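You operate a simulated robot arm through the tools that you are given. There is no shell and no other tool. Be economical: measure what you need, move in short steps, check, and stop when the job is done.

You run a simulated two-armed robot. Do the job below in one go: nothing can be reset, and whatever is moved stays where it is left.

JOB
Take the lid off the white jar and lay it down on the top of the steel bench.

Only the result counts: the job must be done as asked and must still hold three seconds after the hand-in. Knocking over, shifting, dropping, spilling or breaking anything else fails it. Lids that push on must go on centred and level and be pressed home; caps that screw on are set level and turned clockwise until they are tight.

ROBOT AND FRAMES
Two 7-joint arms with four-finger grippers on one trunk, on a base that drives. Base frame: it is fixed to the floor where the robot stands at the start and does not move with it; the origin is under the middle of the robot, x ahead of it, y to its left, z up; the surface under the hand at the start is at about z = 880. Lengths are in mm, angles in degrees, forces in N, time in s.
The left shoulder is at the start at [40, 181, 1154], the right one opposite. With the tool pointing down near the work surface each hand reaches from about 320 to 840 mm from the robot's upright axis, wherever it stands, measured 20 degrees to its own side. Payload 3.67 kg a hand.
The tool frame of a hand sits at the grasp point between the pads (the TCP): z along the fingers, y along the line on which they close. The tips reach 28 mm beyond it. The gripper opens to 112 mm. The gripper's body begins 73 mm behind the TCP.
Orientation is that of the tool frame in the base frame, as a unit quaternion [x, y, z, w]. With the fingers straight down and closing along the base's y, the tool's x points along the base's -x, its y along +y and its z along -z.

CONTROLS
- The arms move only by the tool jog_arm. It takes "left_plan", "right_plan" or both (then of equal length, played together; a hand with none holds still); each is text: rows parted by semicolons, each of 7 numbers parted by spaces: the gripper command, from -1 (shut) to 1 (fully open), values between in proportion, then the shift along the base's x, y, z in cm, then the turn, a rotation vector about the base's x, y, z in degrees. In form: hand dx dy dz ax ay az; .... A call has 1 to 12 rows; each row shifts and turns the commanded pose from where the row before left it. Each row takes 0.2 s and may step no farther than 50 mm and 8.6 degrees from the row before; otherwise, or with a gripper value out of range, the whole call is refused. Where a pose cannot be reached the arm comes as near as it can. A force on the tool above 40 N (or 10 N above the force at the start of the call, whichever is more), or a blocked arm, ends the call early, and 0.2 s more pass. The fingers move at their own pace and stop on an object; they squeeze with about 28 N. The grip force told is the motor's: it shows also when the fingers shut on nothing. Time passes only in rows, and 0.2 s behind the last, so rows that do not move let the fingers close. It gives the time, the measured TCP pose, the force on the tool (base axes), the opening and the grip force at its end, in the units of the frame above (readings bear some noise), with the torque about the TCP (base axes, N m) and any sound that the robot's microphone picked up, and new pictures: "show" is both (left out), scene, wrist or none (wrist: the cameras of the hands that moved).
- Cameras (640 x 400 px; columns grow to the right, rows downward): "scene" is now at [108.8, 20.9, 1390.9]; the picture's right is [0.23, -0.97, 0.00], its down [-0.49, -0.11, -0.87] and it looks along [0.84, 0.20, -0.50] (base axes); focal length 250 px, centre (320, 200). "left" rides on the left gripper at [60, 18, -104] in its tool frame; the picture's right is [-0.29, 0.96, 0.00], its down [-0.80, -0.24, -0.55] and it looks along [-0.53, -0.16, 0.83] (tool axes); focal length 234 px, centre (320, 200). "right" rides on the right gripper at [60, -18, -104] in its tool frame; the picture's right is [0.29, 0.96, 0.00], its down [-0.80, 0.24, -0.55] and it looks along [-0.53, 0.16, 0.83] (tool axes); focal length 234 px, centre (320, 200). There is no depth. A picture from a camera that has moved, and an enlarged one, comes with that camera's place and axes in the base frame and with its lens.
- raise_lower(by): slides the trunk up (or, below 0, down) by that many mm; the arms and the scene camera ride with it, the base frame stays. It gives what a move gives, with no picture.
- base_move(legs): drives the robot by 1 to 6 legs, each [ahead, left, turn to the left] in mm, mm and degrees, along the robot's own axes; the way and the turn of a leg run together, so that a leg with both is an arc; at most 1500 mm and 180 degrees a leg. The arms and the cameras ride along, it lands a little off, and it stops where it bumps. It gives what a move gives, and a new picture of the scene camera.
- head_to(pan, tilt): turns the head with the scene camera to pan (to the left, within 86 degrees either way) and tilt (down, from -29 to 69), counted from straight ahead of the robot. It gives what a move gives, and a new picture of the scene camera.
- close_up(camera, box): a new picture of the part [left, top, right, bottom] of that camera's present view, enlarged. The clock stands still meanwhile.
- job_done(): hands the job in; it is judged then, once.

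Go step by step. Nothing tells you exact positions but the pictures and the camera data: compare them with the known pose of the tool, close in by small moves and look again before you grip or let go. The budget is 120 turns and 260 pictures, counting those below and the enlarged ones. Unless the task says otherwise, let go and move clear before handing in.

The tools are called after "Emit:" as a command line: name --argument value ..., lists and objects as JSON in quotes. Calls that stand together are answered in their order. jog_arm: Moves the arms, as the interface text tells. Its arguments: {"type":"object","properties":{"left_plan":{"type":"string"},"right_plan":{"type":"string"},"show":{"type":"string","enum":["both","scene","wrist","none"]}},"required":[]} The other tools are called the same way: raise_lower (by) slides the trunk up or down; base_move (legs) drives the base; head_to (pan, tilt) turns the head that bears the scene camera; close_up (camera, box) takes an enlarged picture of a part of a camera's view; job_done () hands the job in.

At the start:

```text
time: 0.0
left_tcp_pos: [485.0, 345.1, 1195.3]
left_ee_rot: [-0.001, 1.0, 0.0, 0.001]
left_wrist_force: [-0.6, 0.4, -1.0]
left_wrist_torque: [0.0, -0.02, 0.01]
left_opening: 112.2
left_grasp_force: 0.2
right_tcp_pos: [545.3, -209.1, 1185.5]
right_ee_rot: [0.0, 1.0, 0.0, 0.0]
right_wrist_force: [0.1, 0.5, 0.7]
right_wrist_torque: [0.0, 0.0, 0.03]
right_opening: 112.2
right_grasp_force: 0.0
trunk travel left (down, up): [-275.0, 239.0]
robot x, y, heading: [0.1, 0.8, -0.1]
head pan, tilt: [13.1, 29.9]
```

scene: 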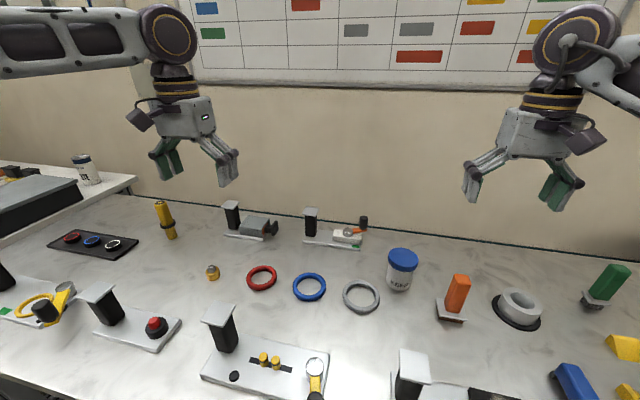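
right: 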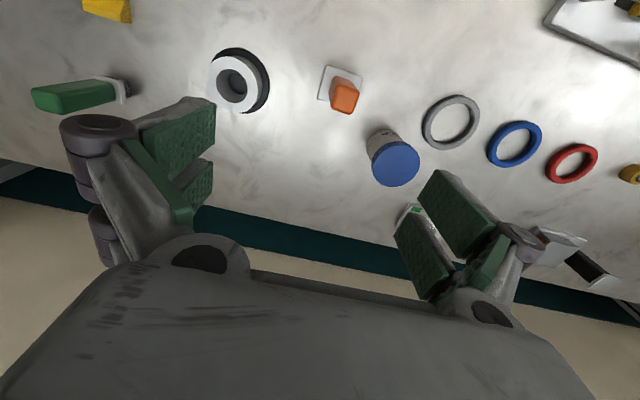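
left: 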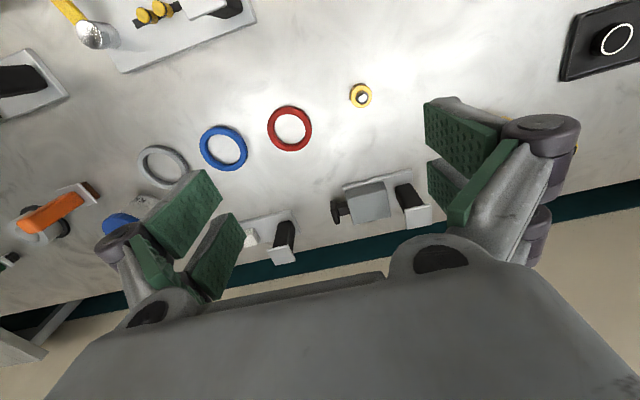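

I see a white jar with a blue lid on the bench, and another white container at far left on another surface. I'll look at both closely before choosing.

Emit:
close_up --camera "scene" --box '[360, 230, 450, 310]'

Emit:
close_up --camera "scene" --box '[0, 130, 160, 230]'

Emit:
head_to --pan 60 --tilt 30

Emit:
head_to --pan -50 --tilt 30

```text
5.00 times, centred on (405, 270) of scene
camera zoom: at [108.8, 20.9, 1390.9], right [0.23, -0.97, 0.0], down [-0.49, -0.11, -0.87], along [0.84, 0.2, -0.5], focal length 1248 px, centre (-105, -150)
```

zoom: 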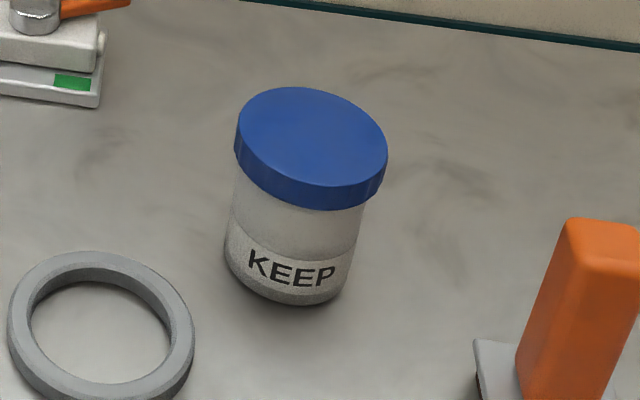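

```text
4.00 times, centred on (80, 180) of scene
camera zoom: at [108.8, 20.9, 1390.9], right [0.23, -0.97, 0.0], down [-0.49, -0.11, -0.87], along [0.84, 0.2, -0.5], focal length 998 px, centre (1280, 280)
```

zoom: 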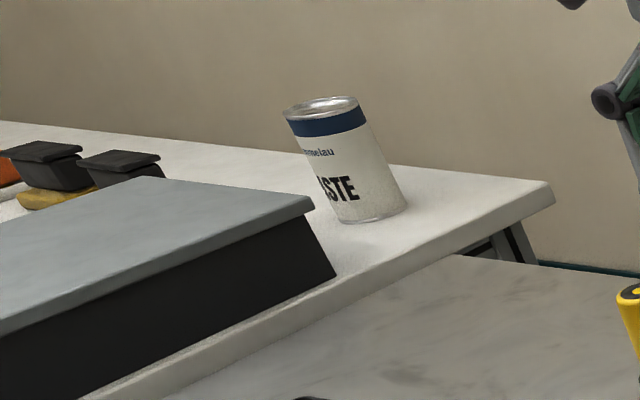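

```text
time: 1.1
left_tcp_pos: [483.9, 345.2, 1197.0]
left_ee_rot: [-0.001, 1.0, 0.0, 0.0]
left_wrist_force: [-0.2, -0.9, -0.3]
left_wrist_torque: [-0.01, -0.03, -0.02]
left_opening: 111.9
left_grasp_force: 0.2
right_tcp_pos: [545.2, -210.4, 1184.8]
right_ee_rot: [0.0, 1.0, 0.0, 0.0]
right_wrist_force: [0.0, 0.3, 0.0]
right_wrist_torque: [-0.03, 0.01, -0.01]
right_opening: 112.1
right_grasp_force: 0.1
trunk travel left (down, up): [-275.0, 239.0]
robot x, y, heading: [4.2, 1.9, -0.1]
head pan, tilt: [60.0, 30.0]
camera scene: at [66.0, 78.7, 1390.8], right [0.87, -0.5, 0.0], down [-0.25, -0.43, -0.87], along [0.43, 0.75, -0.5], focal length 250 px, centre (320, 200)
```

scene: 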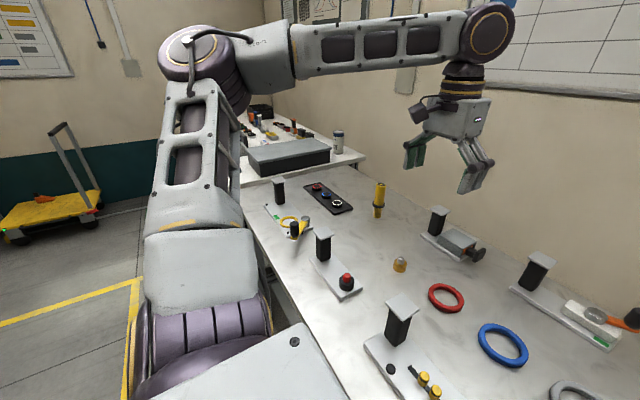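

```text
time: 3.0
left_tcp_pos: [485.1, 345.8, 1194.8]
left_ee_rot: [-0.001, 1.0, 0.0, 0.0]
left_wrist_force: [0.8, -0.9, 0.2]
left_wrist_torque: [0.0, 0.0, -0.01]
left_opening: 112.0
left_grasp_force: 0.1
right_tcp_pos: [545.7, -209.3, 1185.0]
right_ee_rot: [0.0, 1.0, 0.0, 0.0]
right_wrist_force: [0.4, -0.5, -0.1]
right_wrist_torque: [-0.01, 0.03, 0.02]
right_opening: 111.9
right_grasp_force: 0.0
trunk travel left (down, up): [-275.0, 239.0]
robot x, y, heading: [0.8, -0.5, 0.0]
head pan, tilt: [-50.0, 30.0]
camera scene: at [78.9, -68.8, 1390.8], right [-0.77, -0.64, 0.0], down [-0.32, 0.38, -0.87], along [0.56, -0.66, -0.5], focal length 250 px, centre (320, 200)
```

scene: 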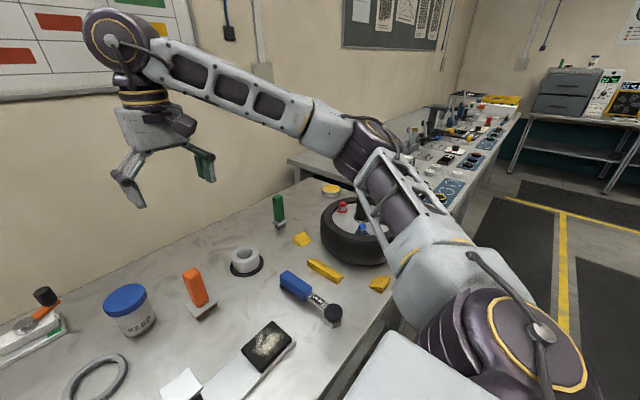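

The jar is on the front bench. I'll check the other benches to be sure which one is steel, and whether there are other white jars.

Emit:
close_up --camera "scene" --box '[280, 60, 640, 285]'

Emit:
head_to --pan 0 --tilt 55

Emit:
head_to --pan -10 --tilt 35

Emit:
close_up --camera "right" --box '[300, 60, 500, 200]'

```text
1.78 times, centred on (460, 172) of scene
camera zoom: at [78.9, -68.8, 1390.8], right [-0.77, -0.64, 0.0], down [-0.32, 0.38, -0.87], along [0.56, -0.66, -0.5], focal length 444 px, centre (71, 249)
```

zoom: 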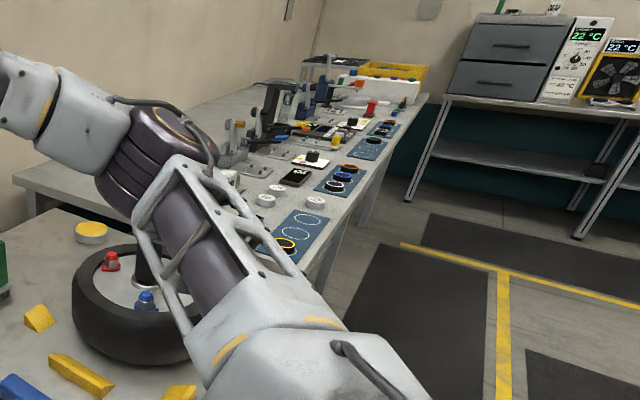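

```text
time: 4.2
left_tcp_pos: [484.6, 346.2, 1194.3]
left_ee_rot: [-0.001, 1.0, 0.0, 0.0]
left_wrist_force: [-0.2, 0.6, 0.4]
left_wrist_torque: [0.04, 0.02, 0.01]
left_opening: 112.1
left_grasp_force: 0.0
right_tcp_pos: [545.6, -210.0, 1186.7]
right_ee_rot: [0.0, 1.0, 0.0, -0.001]
right_wrist_force: [-0.2, -0.3, -0.4]
right_wrist_torque: [0.01, 0.0, 0.01]
right_opening: 111.9
right_grasp_force: 0.1
trunk travel left (down, up): [-275.0, 239.0]
robot x, y, heading: [-0.8, -0.1, -0.1]
head pan, tilt: [0.0, 55.0]
camera scene: at [92.8, 0.4, 1354.8], right [0.0, -1.0, 0.0], down [-0.82, 0.0, -0.57], along [0.57, 0.0, -0.82], focal length 250 px, centre (320, 200)
```

scene: 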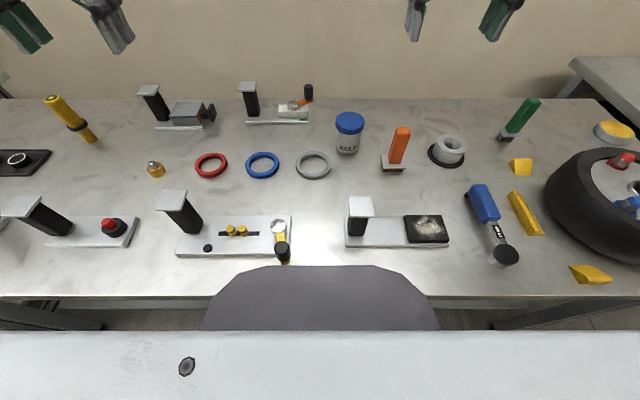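

```text
time: 5.0
left_tcp_pos: [484.5, 345.4, 1196.1]
left_ee_rot: [0.0, 1.0, 0.0, 0.0]
left_wrist_force: [-0.3, -0.4, 0.5]
left_wrist_torque: [-0.03, -0.01, -0.02]
left_opening: 112.2
left_grasp_force: 0.1
right_tcp_pos: [545.3, -208.9, 1185.1]
right_ee_rot: [0.0, 1.0, 0.0, 0.0]
right_wrist_force: [0.1, 0.3, 0.1]
right_wrist_torque: [-0.03, 0.03, -0.02]
right_opening: 112.1
right_grasp_force: 0.0
trunk travel left (down, up): [-275.0, 239.0]
robot x, y, heading: [-1.0, 2.1, 0.1]
head pan, tilt: [-10.0, 35.0]
camera scene: at [107.3, -14.8, 1382.9], right [-0.17, -0.98, 0.0], down [-0.57, 0.1, -0.82], along [0.81, -0.14, -0.57], focal length 250 px, centre (320, 200)
```

scene: 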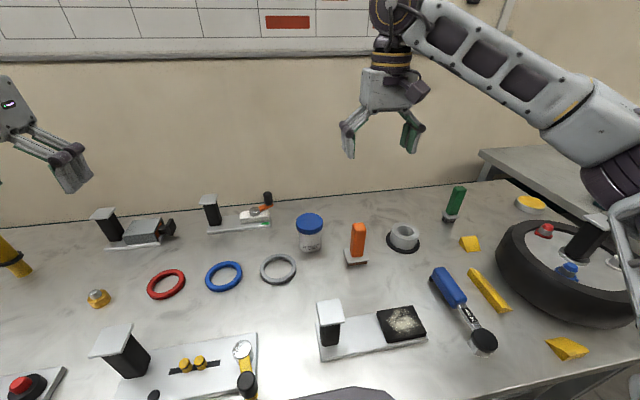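

```text
2.86 times, centred on (400, 130) of right
camera zoom: at [484.6, -227.3, 1287.7], right [-0.29, 0.96, 0.0], down [0.8, 0.24, 0.55], along [0.53, 0.16, -0.83], focal length 669 px, centre (91, 400)
```

zoom: 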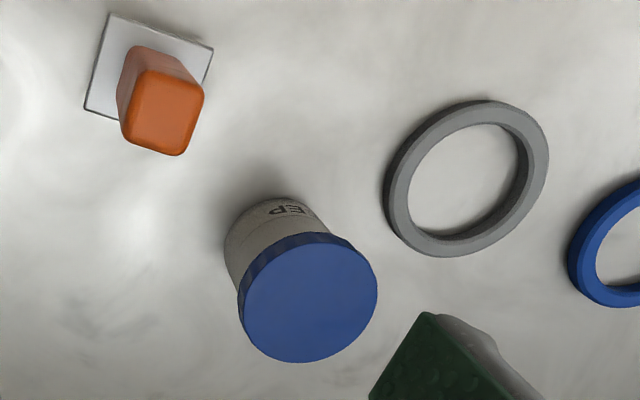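

The front bench is the steel one, and the jar's lid top is at about (600, -71, 960), roughly 71 mm across. I'll bring the right hand above it and look.

Emit:
jog_arm --right_plan "1 1.1 2.76 -2.7 0 0 0;1 1.1 2.76 -2.7 0 0 0;1 1.1 2.76 -2.7 0 0 0;1 1.1 2.76 -2.7 0 0 0;1 1.1 2.76 -2.7 0 0 0;1 0 0 0 0 0 0"

```text
time: 6.4
left_tcp_pos: [485.0, 343.9, 1195.2]
left_ee_rot: [0.0, 1.0, 0.0, 0.0]
left_wrist_force: [0.5, -0.9, 0.3]
left_wrist_torque: [0.02, 0.01, 0.0]
left_opening: 111.8
left_grasp_force: 0.0
right_tcp_pos: [601.0, -71.1, 1050.4]
right_ee_rot: [-0.001, 1.0, 0.001, 0.0]
right_wrist_force: [-0.2, 0.5, 0.0]
right_wrist_torque: [-0.04, 0.03, 0.02]
right_opening: 111.8
right_grasp_force: 0.1
trunk travel left (down, up): [-275.0, 239.0]
robot x, y, heading: [2.9, 1.2, -0.2]
head pan, tilt: [-10.0, 35.0]
camera scene: at [106.9, -15.6, 1383.0], right [-0.17, -0.98, 0.0], down [-0.56, 0.1, -0.82], along [0.81, -0.14, -0.57], focal length 250 px, centre (320, 200)
camera right: at [540.7, -88.5, 1153.7], right [-0.29, 0.96, 0.0], down [0.8, 0.24, 0.55], along [0.53, 0.16, -0.83], focal length 234 px, centre (320, 200)
```

scene: 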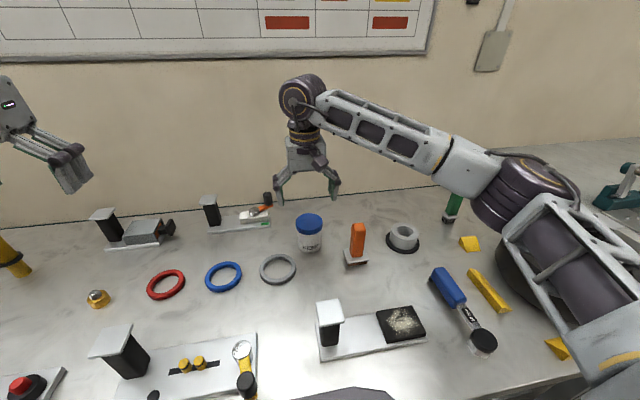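
right: 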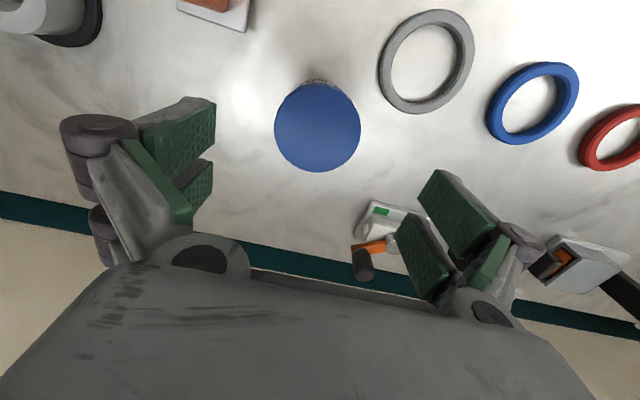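

The lid lies nearly under the hand. I'll zoom to refine its centre and check for ribs or threads.

Emit:
close_up --camera "right" --box '[256, 70, 384, 180]'

Emit:
close_up --camera "scene" --box '[270, 170, 360, 265]'

```text
3.64 times, centred on (320, 125) of right
camera zoom: at [540.7, -88.5, 1153.7], right [-0.29, 0.96, 0.0], down [0.8, 0.24, 0.55], along [0.53, 0.16, -0.83], focal length 852 px, centre (320, 473)
```

zoom: 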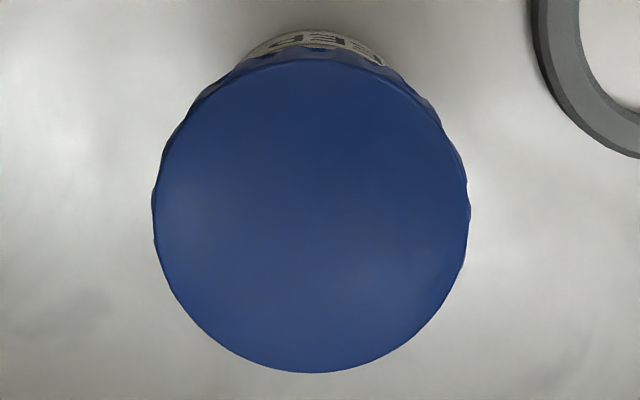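

```text
4.21 times, centred on (315, 218) of scene
camera zoom: at [106.9, -15.6, 1383.0], right [-0.17, -0.98, 0.0], down [-0.56, 0.1, -0.82], along [0.81, -0.14, -0.57], focal length 1050 px, centre (341, 126)
```

zoom: 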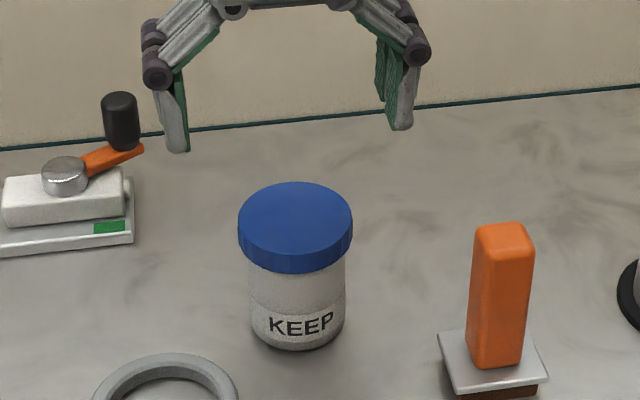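

The lid has a fluted skirt, so it likely screws off anticlockwise. I'll pre-rotate the hand clockwise for stroke room, centre it, and come down partway.

Emit:
jog_arm --right_plan "1 -0.25 -0.2 -0.5 0 0 -8.5;1 0 0 -0.5 0 0 -8.5;1 0 0 -0.5 0 0 -8.5;1 0 0 -0.5 0 0 -8.5;1 0 0 -0.5 0 0 -8.5;1 0 0 -0.5 0 0 -8.5;1 0 0 -0.5 0 0 -8.5;1 0 0 -0.5 0 0 0;1 0 0 0 0 0 0"

```text
time: 8.4
left_tcp_pos: [485.3, 345.3, 1195.1]
left_ee_rot: [-0.001, 1.0, 0.0, 0.0]
left_wrist_force: [0.8, -0.2, -0.1]
left_wrist_torque: [-0.02, 0.04, 0.0]
left_opening: 112.3
left_grasp_force: 0.0
right_tcp_pos: [597.9, -75.0, 1009.3]
right_ee_rot: [0.496, 0.868, 0.0, 0.0]
right_wrist_force: [0.1, 0.0, -0.2]
right_wrist_torque: [0.01, 0.0, -0.01]
right_opening: 112.1
right_grasp_force: 0.1
trunk travel left (down, up): [-275.0, 239.0]
robot x, y, heading: [4.4, 2.3, -0.2]
head pan, tilt: [-10.0, 35.0]
camera scene: at [107.4, -14.8, 1383.0], right [-0.17, -0.98, 0.0], down [-0.57, 0.1, -0.82], along [0.81, -0.14, -0.57], focal length 250 px, centre (320, 200)
camera right: at [551.5, -30.2, 1112.2], right [0.68, 0.73, 0.0], down [0.61, -0.57, 0.55], along [0.41, -0.38, -0.83], focal length 234 px, centre (320, 200)
```

scene: 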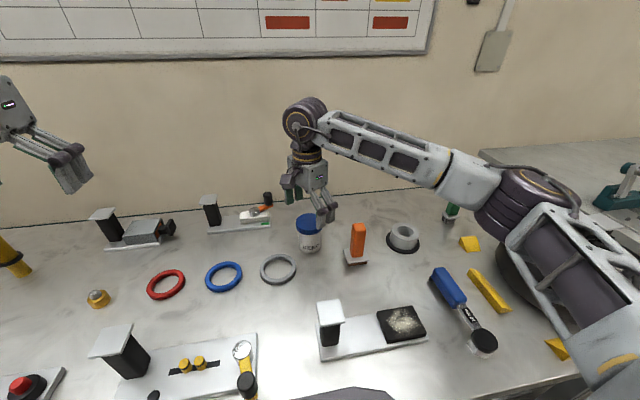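
right: 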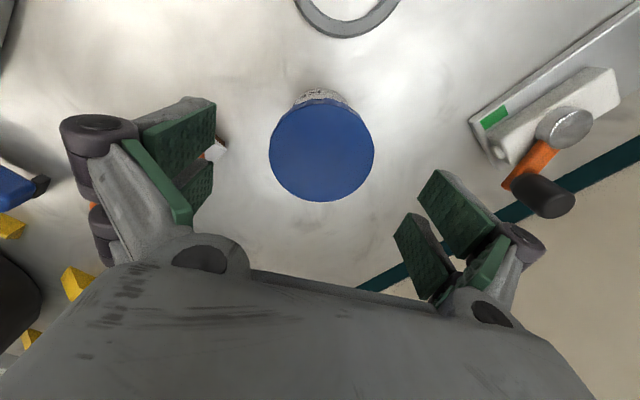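

The lid is centred at about (597.5, -72). I'll descend so that the tips just overlap the skirt, then look before closing.

Emit:
jog_arm --right_plan "1 0 0.15 -1.2 0 0 0;1 0 0 -1.2 0 0 0;1 0 0 -1.2 0 0 0;1 0 0 0 0 0 0"

Emit:
close_up --camera "scene" --box '[260, 160, 370, 270]'

```text
time: 9.4
left_tcp_pos: [484.2, 345.4, 1194.0]
left_ee_rot: [-0.001, 1.0, 0.0, 0.0]
left_wrist_force: [0.5, -0.3, -0.4]
left_wrist_torque: [-0.02, -0.01, 0.02]
left_opening: 112.0
left_grasp_force: 0.2
right_tcp_pos: [596.8, -73.5, 974.5]
right_ee_rot: [0.496, 0.868, 0.0, 0.0]
right_wrist_force: [-0.3, -0.1, -0.1]
right_wrist_torque: [0.02, -0.02, 0.02]
right_opening: 111.9
right_grasp_force: 0.1
trunk travel left (down, up): [-275.0, 239.0]
robot x, y, heading: [1.2, 1.9, 0.2]
head pan, tilt: [-10.0, 35.0]
camera scene: at [107.3, -14.7, 1383.0], right [-0.17, -0.98, 0.0], down [-0.57, 0.1, -0.82], along [0.81, -0.14, -0.57], focal length 250 px, centre (320, 200)
camera right: at [550.4, -29.3, 1076.3], right [0.68, 0.73, 0.0], down [0.61, -0.56, 0.55], along [0.41, -0.38, -0.83], focal length 234 px, centre (320, 200)
```

scene: 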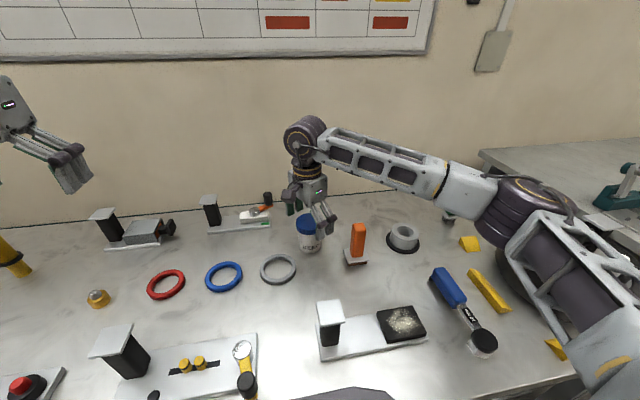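
right: 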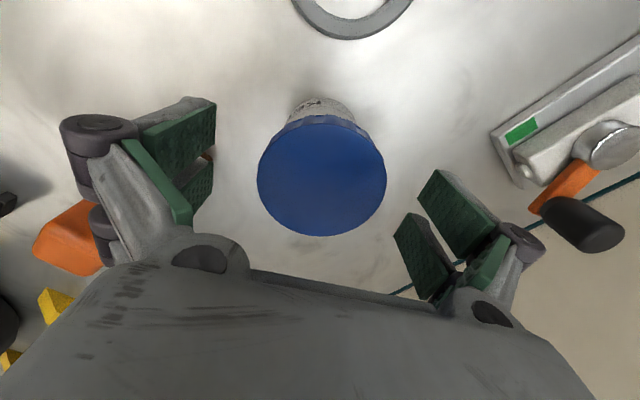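

```text
3.64 times, centred on (315, 215) of scene
camera zoom: at [107.3, -14.7, 1383.0], right [-0.17, -0.98, 0.0], down [-0.57, 0.1, -0.82], along [0.81, -0.14, -0.57], focal length 907 px, centre (338, 146)
```

zoom: 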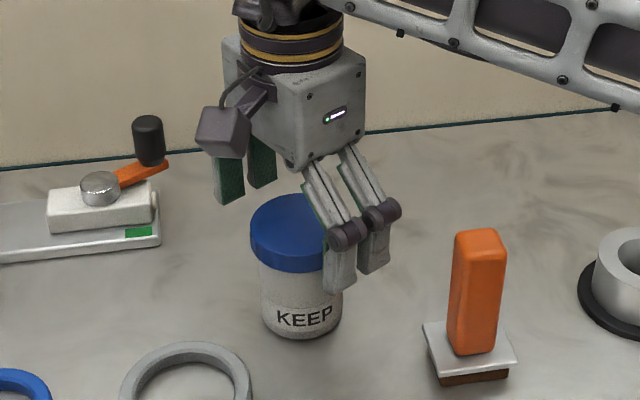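

The hand is centred over the lid. Next I'll close on it.

Emit:
jog_arm --right_plan "0.5 0 0 0 0 0 0;0.35 0 0 0 0 0 0;-1 0 0 0 0 0 0;-1 0 0 0 0 0 0"

Emit:
close_up --camera "scene" --box '[260, 160, 370, 270]'

```text
time: 10.4
left_tcp_pos: [485.8, 344.7, 1196.5]
left_ee_rot: [-0.001, 1.0, -0.001, 0.0]
left_wrist_force: [0.2, 0.6, 0.3]
left_wrist_torque: [0.0, 0.02, 0.02]
left_opening: 111.9
left_grasp_force: 0.1
right_tcp_pos: [598.4, -72.9, 975.5]
right_ee_rot: [0.497, 0.868, -0.001, 0.001]
right_wrist_force: [0.3, -0.5, 2.1]
right_wrist_torque: [0.06, -0.07, 0.04]
right_opening: 70.5
right_grasp_force: 27.8
trunk travel left (down, up): [-275.0, 239.0]
robot x, y, heading: [3.9, -2.0, 0.1]
head pan, tilt: [-10.0, 35.0]
camera scene: at [107.4, -14.8, 1383.0], right [-0.17, -0.98, 0.0], down [-0.57, 0.1, -0.82], along [0.81, -0.14, -0.57], focal length 250 px, centre (320, 200)
camera right: at [550.7, -29.5, 1076.8], right [0.68, 0.73, 0.0], down [0.61, -0.57, 0.55], along [0.41, -0.38, -0.83], focal length 234 px, centre (320, 200)
```

scene: 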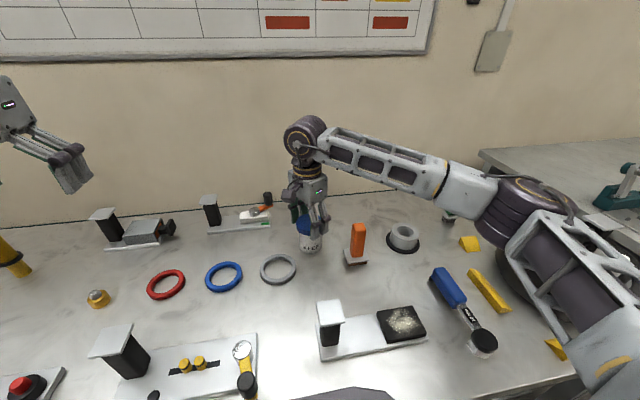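
right: 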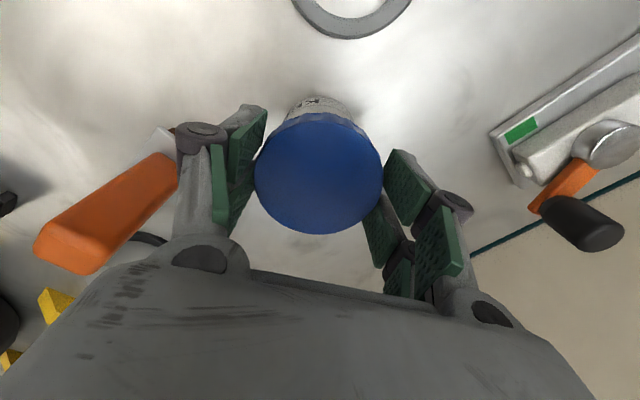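

```text
3.64 times, centred on (315, 215) of scene
camera zoom: at [107.4, -14.8, 1383.0], right [-0.17, -0.98, 0.0], down [-0.57, 0.1, -0.82], along [0.81, -0.14, -0.57], focal length 907 px, centre (338, 146)
```

zoom: 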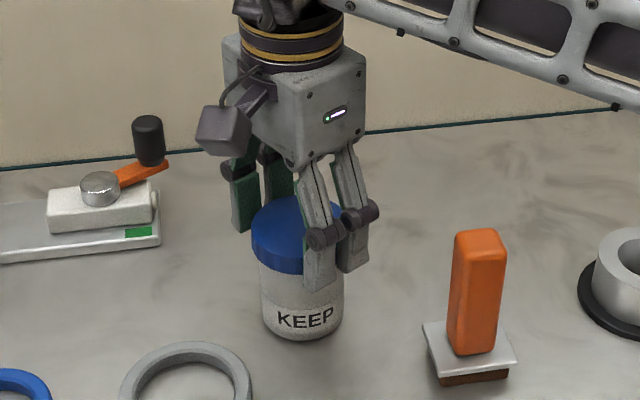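

Gripped at 70.5 mm, and the jar is undisturbed. I'll test a small anticlockwise turn and watch the torque and the label.

Emit:
jog_arm --right_plan "-1 0 0 0 0 0 4;-1 0 0 0 0 0 4;-1 0 0 0 0 0 0" --show "none"

Emit:
close_up --camera "scene" --box '[260, 160, 370, 270]'

```text
time: 11.2
left_tcp_pos: [485.3, 345.1, 1195.0]
left_ee_rot: [-0.001, 1.0, 0.0, 0.0]
left_wrist_force: [0.4, 0.0, 0.2]
left_wrist_torque: [-0.03, -0.02, 0.0]
left_opening: 112.2
left_grasp_force: 0.2
right_tcp_pos: [597.0, -73.1, 974.3]
right_ee_rot: [0.434, 0.901, 0.0, 0.0]
right_wrist_force: [0.4, 1.0, 3.0]
right_wrist_torque: [0.07, -0.02, 0.03]
right_opening: 70.4
right_grasp_force: 28.1
trunk travel left (down, up): [-275.0, 239.0]
robot x, y, heading: [-1.0, -0.9, 0.0]
head pan, tilt: [-10.0, 35.0]
```

```text
3.64 times, centred on (315, 215) of scene
camera zoom: at [107.2, -14.7, 1383.0], right [-0.17, -0.98, 0.0], down [-0.56, 0.1, -0.82], along [0.81, -0.14, -0.57], focal length 907 px, centre (338, 146)
```

zoom: 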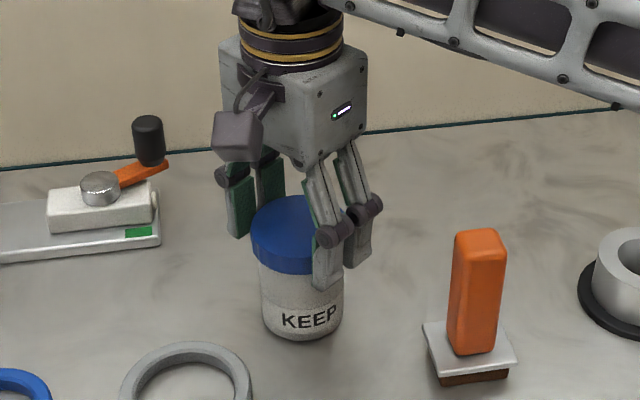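

The jar turned with the lid at almost no torque. I'll try once with a light downward press to hold the jar against the bench, reversing the turn first.

Emit:
jog_arm --right_plan "-1 0 0 0 0 0 -4;-1 0 0 0 0 0 -4;-1 0 0 -0.15 0 0 0;-1 0 0 -0.15 0 0 0;-1 0 0 0 0 0 0" --show "none"

Emit:
close_up --camera "scene" --box '[260, 160, 370, 270]'

```text
time: 12.4
left_tcp_pos: [482.9, 346.6, 1194.6]
left_ee_rot: [-0.001, 1.0, 0.0, 0.001]
left_wrist_force: [0.2, 0.4, -0.2]
left_wrist_torque: [0.01, -0.03, 0.01]
left_opening: 112.2
left_grasp_force: 0.1
right_tcp_pos: [597.5, -72.7, 974.5]
right_ee_rot: [0.497, 0.868, 0.002, 0.002]
right_wrist_force: [2.7, -0.2, 22.7]
right_wrist_torque: [0.01, -0.2, -0.02]
right_opening: 70.3
right_grasp_force: 28.6
trunk travel left (down, up): [-275.0, 239.0]
robot x, y, heading: [2.1, 2.5, -0.1]
head pan, tilt: [-10.0, 35.0]
```

```text
3.64 times, centred on (315, 215) of scene
camera zoom: at [105.6, -14.6, 1383.3], right [-0.17, -0.98, 0.0], down [-0.56, 0.1, -0.82], along [0.81, -0.14, -0.57], focal length 907 px, centre (338, 146)
```

zoom: 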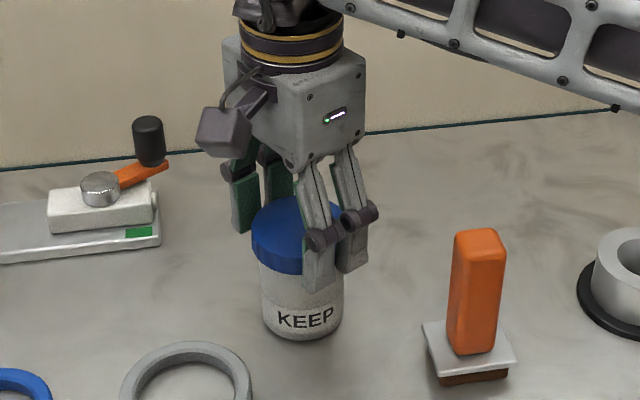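

A 3 mm press gives about 23 N. Now the turn under that press.

Emit:
jog_arm --right_plan "-1 0 0 0 0 0 4;-1 0 0 0 0 0 4;-1 0 0 0 0 0 4;-1 0 0 0 0 0 4;-1 0 0 0 0 0 0" --show "none"

Emit:
close_up --camera "scene" --box '[260, 160, 370, 270]'

```text
time: 13.6
left_tcp_pos: [483.4, 345.0, 1195.3]
left_ee_rot: [-0.001, 1.0, 0.0, 0.001]
left_wrist_force: [-0.3, -0.5, -0.8]
left_wrist_torque: [0.01, 0.0, -0.02]
left_opening: 112.2
left_grasp_force: 0.1
right_tcp_pos: [597.1, -73.0, 972.6]
right_ee_rot: [0.37, 0.929, 0.0, 0.001]
right_wrist_force: [-2.7, 1.1, 19.1]
right_wrist_torque: [0.01, 0.04, 0.02]
right_opening: 69.9
right_grasp_force: 27.9
trunk travel left (down, up): [-275.0, 239.0]
robot x, y, heading: [1.8, 1.4, -0.1]
head pan, tilt: [-10.0, 35.0]
```

```text
3.64 times, centred on (315, 215) of scene
camera zoom: at [105.2, -14.5, 1383.2], right [-0.17, -0.98, 0.0], down [-0.56, 0.1, -0.82], along [0.81, -0.14, -0.57], focal length 907 px, centre (338, 146)
```

zoom: 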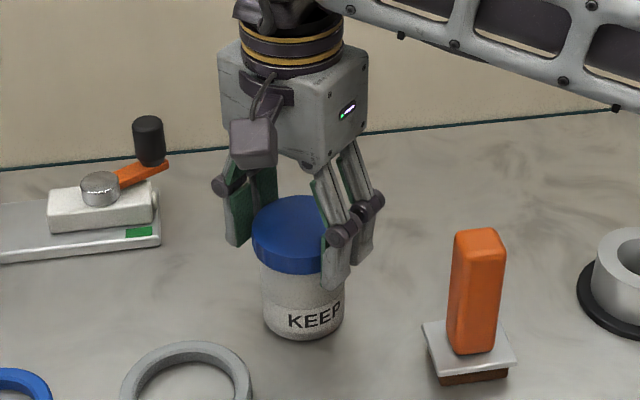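

The jar still turned with the lid, so it must be held. I'll ease off and turn it back, then bring the left hand in low from the robot's left side, tilted to grip the jar body.

Emit:
jog_arm --right_plan "-1 0 0 0.15 0 0 0;-1 0 0 0.15 0 0 0;-1 0 0 0 0 0 -4;-1 0 0 0 0 0 -4;-1 0 0 0 0 0 -4;-1 0 0 0 0 0 -4;-1 0 0 0 0 0 0;-1 0 0 0 0 0 0;-1 0 0 0 0 0 0;-1 0 0 0 0 0 0" --left_plan "1 -0.55 -3.15 -1.85 0 0 -8.33;1 -0.55 -3.15 -1.85 0 0 -8.33;1 -0.55 -3.15 -1.85 0 0 -8.33;1 -0.55 -3.15 -1.85 -3.2 -6.86 0;1 -0.55 -3.15 -1.85 -3.2 -6.86 0;1 -0.55 -3.15 -1.85 -3.2 -6.86 0;1 -0.55 -3.15 -1.85 -3.2 -6.86 0;1 -0.55 -3.15 -1.85 -3.2 -6.86 0;1 -0.55 -3.15 -1.85 -3.2 -6.86 0;1 -0.55 -3.15 -1.85 -3.2 -6.86 0"

```text
time: 15.8
left_tcp_pos: [448.7, 19.1, 1011.1]
left_ee_rot: [0.193, 0.874, -0.098, 0.435]
left_wrist_force: [0.3, 0.0, -2.4]
left_wrist_torque: [-0.04, -0.18, 0.02]
left_opening: 112.0
left_grasp_force: 0.0
left hand out of reach, approached as far as the arm can: row 9, 10
right_tcp_pos: [598.2, -73.4, 973.4]
right_ee_rot: [0.497, 0.868, -0.001, -0.001]
right_wrist_force: [-0.8, -1.0, 1.6]
right_wrist_torque: [-0.1, 0.09, -0.03]
right_opening: 69.5
right_grasp_force: 27.8
trunk travel left (down, up): [-275.0, 239.0]
robot x, y, heading: [0.6, 2.8, -0.3]
head pan, tilt: [-10.0, 35.0]
camera scene: at [108.2, -14.9, 1382.7], right [-0.17, -0.98, 0.0], down [-0.57, 0.1, -0.82], along [0.81, -0.14, -0.57], focal length 250 px, centre (320, 200)
camera right: at [551.9, -29.7, 1075.5], right [0.68, 0.73, 0.0], down [0.61, -0.56, 0.55], along [0.41, -0.38, -0.83], focal length 234 px, centre (320, 200)
camera left: at [349.7, 85.2, 1025.8], right [0.56, 0.8, 0.23], down [-0.06, -0.23, 0.97], along [0.83, -0.56, -0.08], focal length 234 px, centre (320, 200)
```

scene: 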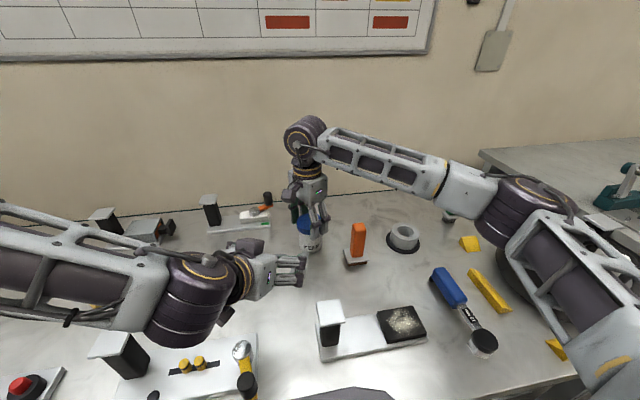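
right: 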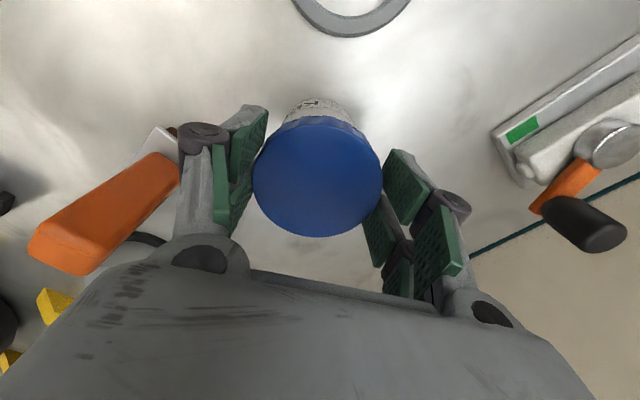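
left: 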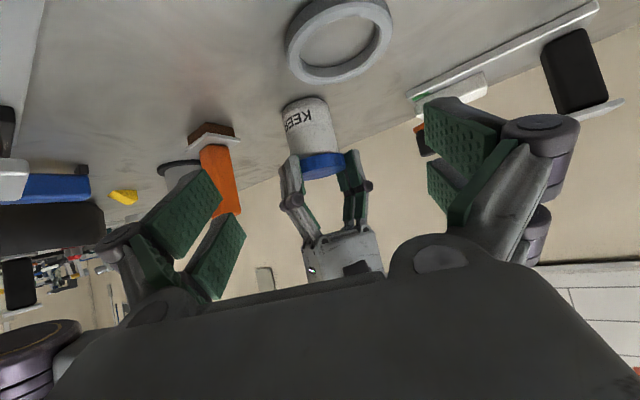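

The left camera shows the jar well. I'll regrip the lid slightly higher at a better angle, then advance the left hand to just short of the jar.

Emit:
jog_arm --right_plan "0.6 0 0 0 0 0 0;0.6 0 0 0.1 0 0 0;0.6 0 0 0.1 0 0 8.5;0.6 0 0 0.1 0 0 8.5;0.3 0 0 0 0 0 0;-1 0 0 0 0 0 0;-1 0 0 0 0 0 0;-1 0 0 0 0 0 0;-1 0 0 0 0 0 0;-1 0 0 0 0 0 0" --left_plan "1 0 0 0 0 0 0;1 0 0 0 0 0 0;1 0 0 0 0 0 0;1 0 0 0 0 0 0;1 0 0 0 0 0 0;1 2.7 -1.9 -1.4 0 0 0;1 2.7 -1.9 -1.4 0 0 0;1 2.7 -1.9 -1.4 0 0 0;1 2.8 -1.8 -1.4 0 0 0;1 0 0 0 0 0 0"

```text
time: 18.0
left_tcp_pos: [553.8, -13.9, 974.4]
left_ee_rot: [0.194, 0.874, -0.098, 0.435]
left_wrist_force: [0.1, -0.9, -0.4]
left_wrist_torque: [0.0, 0.03, -0.01]
left_opening: 111.9
left_grasp_force: 0.1
left hand out of reach, approached as far as the arm can: row 8, 9
right_tcp_pos: [598.0, -73.4, 976.5]
right_ee_rot: [0.363, 0.932, 0.0, -0.001]
right_wrist_force: [0.5, -0.1, 5.1]
right_wrist_torque: [0.08, -0.09, 0.03]
right_opening: 69.1
right_grasp_force: 28.2
trunk travel left (down, up): [-275.0, 239.0]
robot x, y, heading: [1.6, -0.8, -0.1]
head pan, tilt: [-10.0, 35.0]
camera scene: at [107.2, -14.9, 1383.0], right [-0.17, -0.98, 0.0], down [-0.56, 0.1, -0.82], along [0.81, -0.14, -0.57], focal length 250 px, centre (320, 200)
camera right: at [541.1, -45.0, 1079.7], right [0.43, 0.9, 0.0], down [0.75, -0.36, 0.55], along [0.5, -0.24, -0.83], focal length 234 px, centre (320, 200)
camera left: at [453.7, 53.7, 989.9], right [0.56, 0.79, 0.23], down [-0.07, -0.23, 0.97], along [0.82, -0.56, -0.08], focal length 234 px, centre (320, 200)
```

scene: 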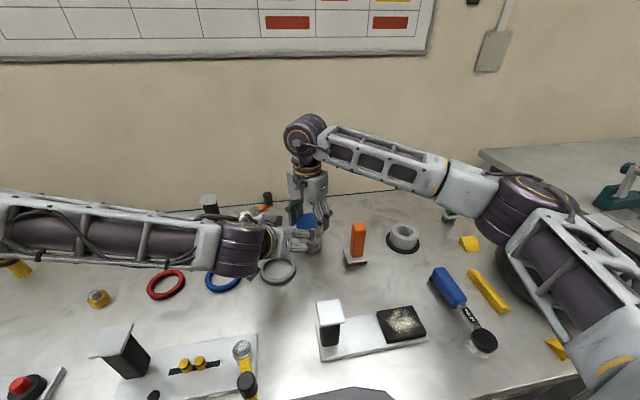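
right: 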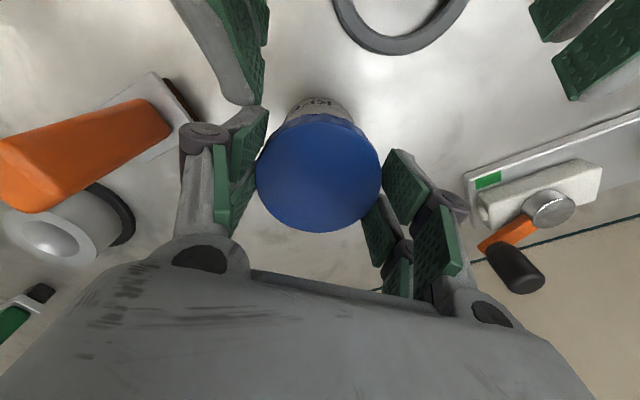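
left: 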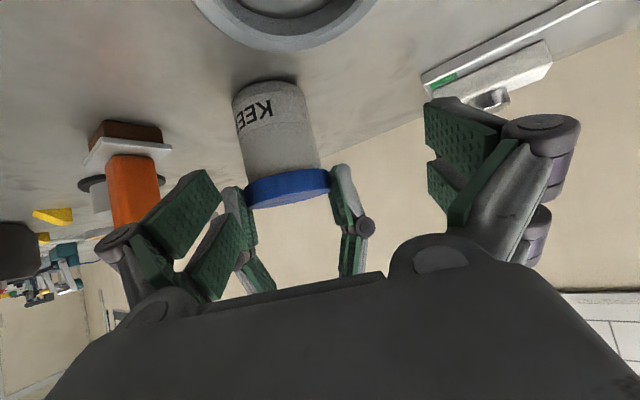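

The left hand reaches its limit at this angle. I'll turn its approach more toward −y, which keeps the wrist farther from the trunk, and back off a bit meanwhile.

Emit:
jog_arm --left_plan "1 0.9 3.0 1.0 0 0 0;1 0.4 0.4 0 0 0 -8.5;1 0.3 0.2 0 0 0 -8.5;1 0.3 0.2 0 0 0 -8.5;1 0 0 0 0 0 -8.5;1 0 0 0 0 0 0"

```text
time: 19.4
left_tcp_pos: [573.6, 25.3, 987.5]
left_ee_rot: [0.43, 0.783, -0.216, 0.395]
left_wrist_force: [0.1, -0.4, -0.9]
left_wrist_torque: [-0.01, 0.02, 0.0]
left_opening: 112.1
left_grasp_force: 0.0
right_tcp_pos: [599.0, -73.6, 977.1]
right_ee_rot: [0.363, 0.932, 0.0, 0.0]
right_wrist_force: [0.2, -0.2, 4.8]
right_wrist_torque: [0.14, -0.07, -0.01]
right_opening: 68.9
right_grasp_force: 27.9
trunk travel left (down, up): [-275.0, 239.0]
robot x, y, heading: [-1.4, 0.8, -0.1]
head pan, tilt: [-10.0, 35.0]
camera scene: at [106.9, -14.7, 1383.0], right [-0.17, -0.98, 0.0], down [-0.56, 0.1, -0.82], along [0.81, -0.14, -0.57], focal length 250 px, centre (320, 200)
camera left: at [525.5, 135.2, 1000.7], right [0.9, 0.37, 0.23], down [-0.19, -0.15, 0.97], along [0.39, -0.92, -0.07], focal length 234 px, centre (320, 200)
```

scene: 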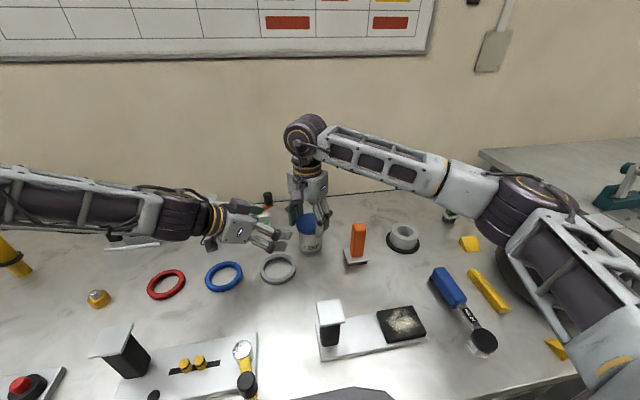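
left: 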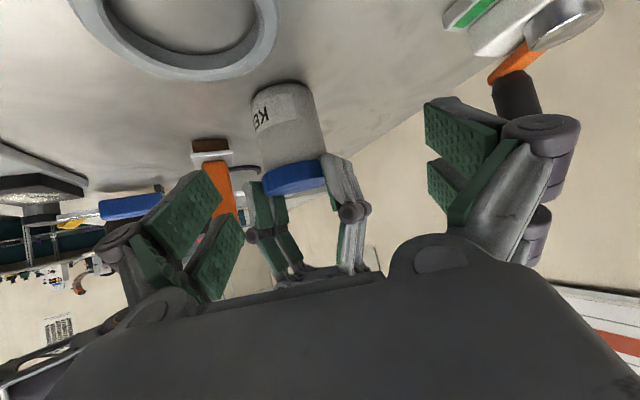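

It reached this pose. Now I'll line up on the approach axis, 70 mm short of the jar.

Emit:
jog_arm --left_plan "1 -0.9 -1.5 -1.05 0 0 0;1 0 -1.4 -1.05 0 0 0;1 0 -1.4 -1.05 0 0 0;1 0 0 0 0 0 0"

```text
time: 20.4
left_tcp_pos: [563.8, -15.9, 954.4]
left_ee_rot: [0.441, 0.779, -0.221, 0.388]
left_wrist_force: [-0.2, 0.1, -0.2]
left_wrist_torque: [0.02, 0.0, 0.01]
left_opening: 112.1
left_grasp_force: 0.0
right_tcp_pos: [597.8, -73.5, 977.2]
right_ee_rot: [0.363, 0.932, 0.0, 0.0]
right_wrist_force: [0.4, -0.9, 4.9]
right_wrist_torque: [0.12, -0.03, -0.02]
right_opening: 68.6
right_grasp_force: 28.2
trunk travel left (down, up): [-275.0, 239.0]
robot x, y, heading: [1.1, 0.8, 0.0]
head pan, tilt: [-10.0, 35.0]
camera scene: at [107.0, -14.9, 1383.0], right [-0.17, -0.98, 0.0], down [-0.56, 0.1, -0.82], along [0.81, -0.14, -0.57], focal length 250 px, centre (320, 200)
camera left: at [518.0, 95.3, 968.9], right [0.91, 0.35, 0.23], down [-0.19, -0.16, 0.97], along [0.37, -0.93, -0.08], focal length 234 px, centre (320, 200)
```

scene: 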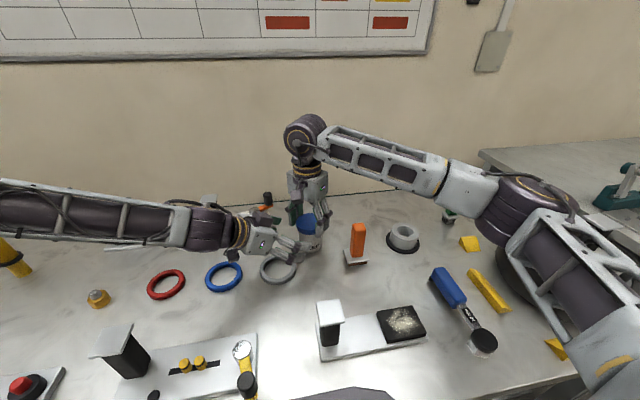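
left: 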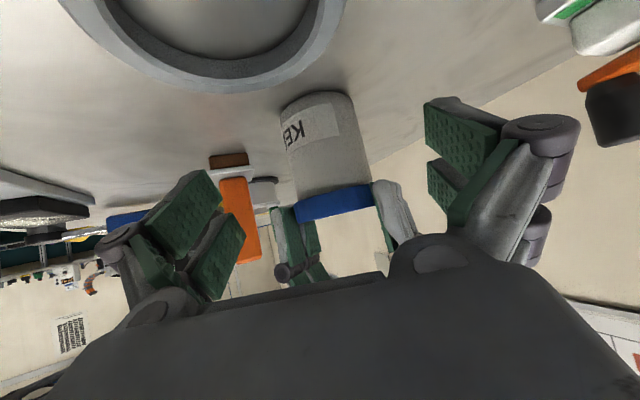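

The jar is centred between the left fingers. I'll advance most of the way and check.

Emit:
jog_arm --left_plan "1 0.74 -1.24 -1.01 0 0 0;1 0.74 -1.24 -1.01 0 0 0;1 0.74 -1.24 -1.01 0 0 0;1 0 0 0 0 0 0"

Emit:
close_up --camera "scene" --box '[220, 150, 370, 290]'

```text
time: 21.4
left_tcp_pos: [577.1, -37.5, 933.0]
left_ee_rot: [0.441, 0.779, -0.22, 0.388]
left_wrist_force: [-0.7, -0.1, -0.8]
left_wrist_torque: [0.05, 0.05, -0.02]
left_opening: 112.0
left_grasp_force: 0.1
left hand out of reach, approached as far as the arm can: row 3
right_tcp_pos: [598.0, -72.3, 976.8]
right_ee_rot: [0.362, 0.932, 0.0, 0.001]
right_wrist_force: [-0.9, -0.7, 4.6]
right_wrist_torque: [0.05, -0.03, -0.03]
right_opening: 69.0
right_grasp_force: 28.4
trunk travel left (down, up): [-275.0, 239.0]
robot x, y, heading: [-0.7, -0.6, -0.1]
head pan, tilt: [-10.0, 35.0]
camera scene: at [107.0, -15.0, 1383.0], right [-0.17, -0.98, 0.0], down [-0.56, 0.1, -0.82], along [0.81, -0.14, -0.57], focal length 250 px, centre (320, 200)
camera left: at [531.4, 73.2, 947.8], right [0.91, 0.35, 0.23], down [-0.19, -0.16, 0.97], along [0.37, -0.93, -0.08], focal length 234 px, centre (320, 200)
```

scene: 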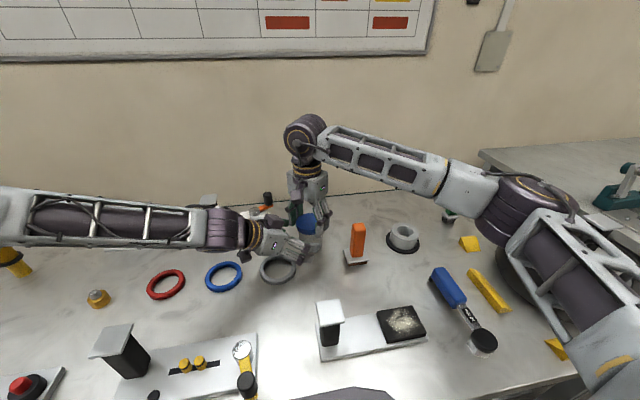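
left: 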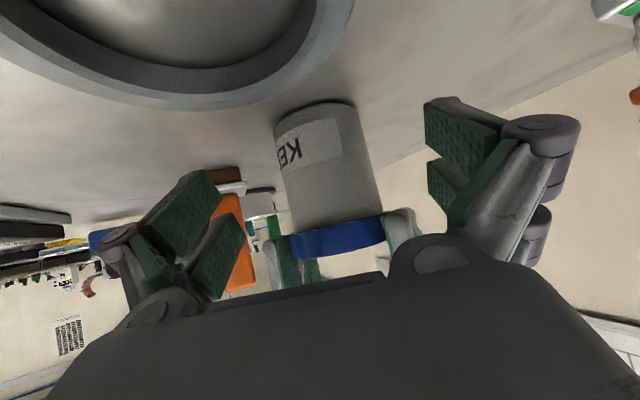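

```text
2.86 times, centred on (295, 220) of scene
camera zoom: at [107.0, -15.0, 1383.0], right [-0.17, -0.98, 0.0], down [-0.56, 0.1, -0.82], along [0.81, -0.14, -0.57], focal length 713 px, centre (391, 143)
```

zoom: 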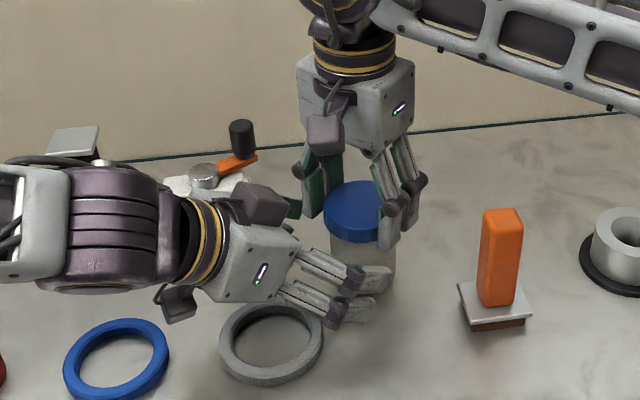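

The left hand is again at a reach limit, short of the jar. I'll withdraw both hands upward and shift the base back and to the right, so the jar sits better for both arms.

Emit:
jog_arm --left_plan "1 -1.1 1.9 1.6 0 0 0;1 -1.1 1.9 1.6 0 0 0;1 -0.8 1.4 1.2 0 0 0;1 0 0 3 0 0 0;1 0 0 3 0 0 0;1 0 0 3 0 0 0;1 0 0 2 0 0 0;1 0 0 0 0 0 0" --right_plan "0.6 0 0 0 0 0 0;1 0 0 0 0 0 0;1 0 0 2 0 0 0;1 0 0 2 0 0 0;1 0 0 3 0 0 0;1 0 0 3 0 0 0;1 0 0 3 0 0 0;1 0 0 0 0 0 0" --show "scene"

```text
time: 23.2
left_tcp_pos: [547.9, 14.3, 1082.4]
left_ee_rot: [0.44, 0.779, -0.221, 0.388]
left_wrist_force: [0.2, -0.6, 0.1]
left_wrist_torque: [0.01, -0.03, 0.01]
left_opening: 112.2
left_grasp_force: 0.1
left hand out of reach, approached as far as the arm can: row 4
right_tcp_pos: [598.4, -72.1, 1107.5]
right_ee_rot: [0.363, 0.932, 0.0, 0.001]
right_wrist_force: [-0.3, 0.1, 0.5]
right_wrist_torque: [0.03, 0.0, -0.02]
right_opening: 112.2
right_grasp_force: 0.0
trunk travel left (down, up): [-275.0, 239.0]
robot x, y, heading: [-0.3, 0.8, 0.1]
head pan, tilt: [-10.0, 35.0]
camera scene: at [107.9, -14.9, 1382.9], right [-0.17, -0.98, 0.0], down [-0.57, 0.1, -0.82], along [0.81, -0.14, -0.57], focal length 250 px, centre (320, 200)
```

scene: 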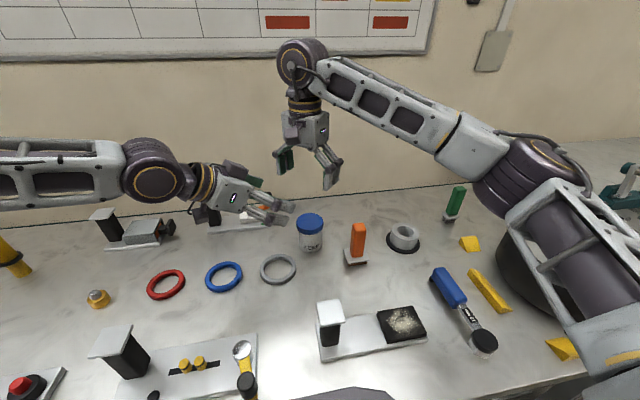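

Both hands are high and clear. Driving the base back 80 mm and right 170 mm.

Emit:
base_move --legs '[[-80, 0, 0], [0, -170, 0]]'

```text
time: 25.4
left_tcp_pos: [468.5, -157.2, 1082.6]
left_ee_rot: [0.441, 0.778, -0.221, 0.388]
left_wrist_force: [0.2, -0.4, -0.1]
left_wrist_torque: [0.05, 0.0, -0.01]
left_opening: 111.8
left_grasp_force: 0.0
right_tcp_pos: [517.8, -245.5, 1108.8]
right_ee_rot: [0.363, 0.932, 0.0, 0.0]
right_wrist_force: [-0.5, -0.4, -0.4]
right_wrist_torque: [0.02, -0.02, 0.01]
right_opening: 112.2
right_grasp_force: 0.1
trunk travel left (down, up): [-275.0, 239.0]
robot x, y, heading: [-79.1, -172.8, -0.1]
head pan, tilt: [-10.0, 35.0]
camera scene: at [26.9, -186.5, 1383.0], right [-0.17, -0.98, 0.0], down [-0.56, 0.1, -0.82], along [0.81, -0.14, -0.57], focal length 250 px, centre (320, 200)
```

scene: 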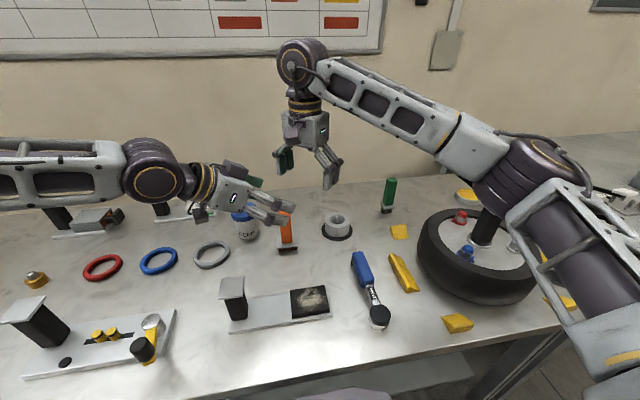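

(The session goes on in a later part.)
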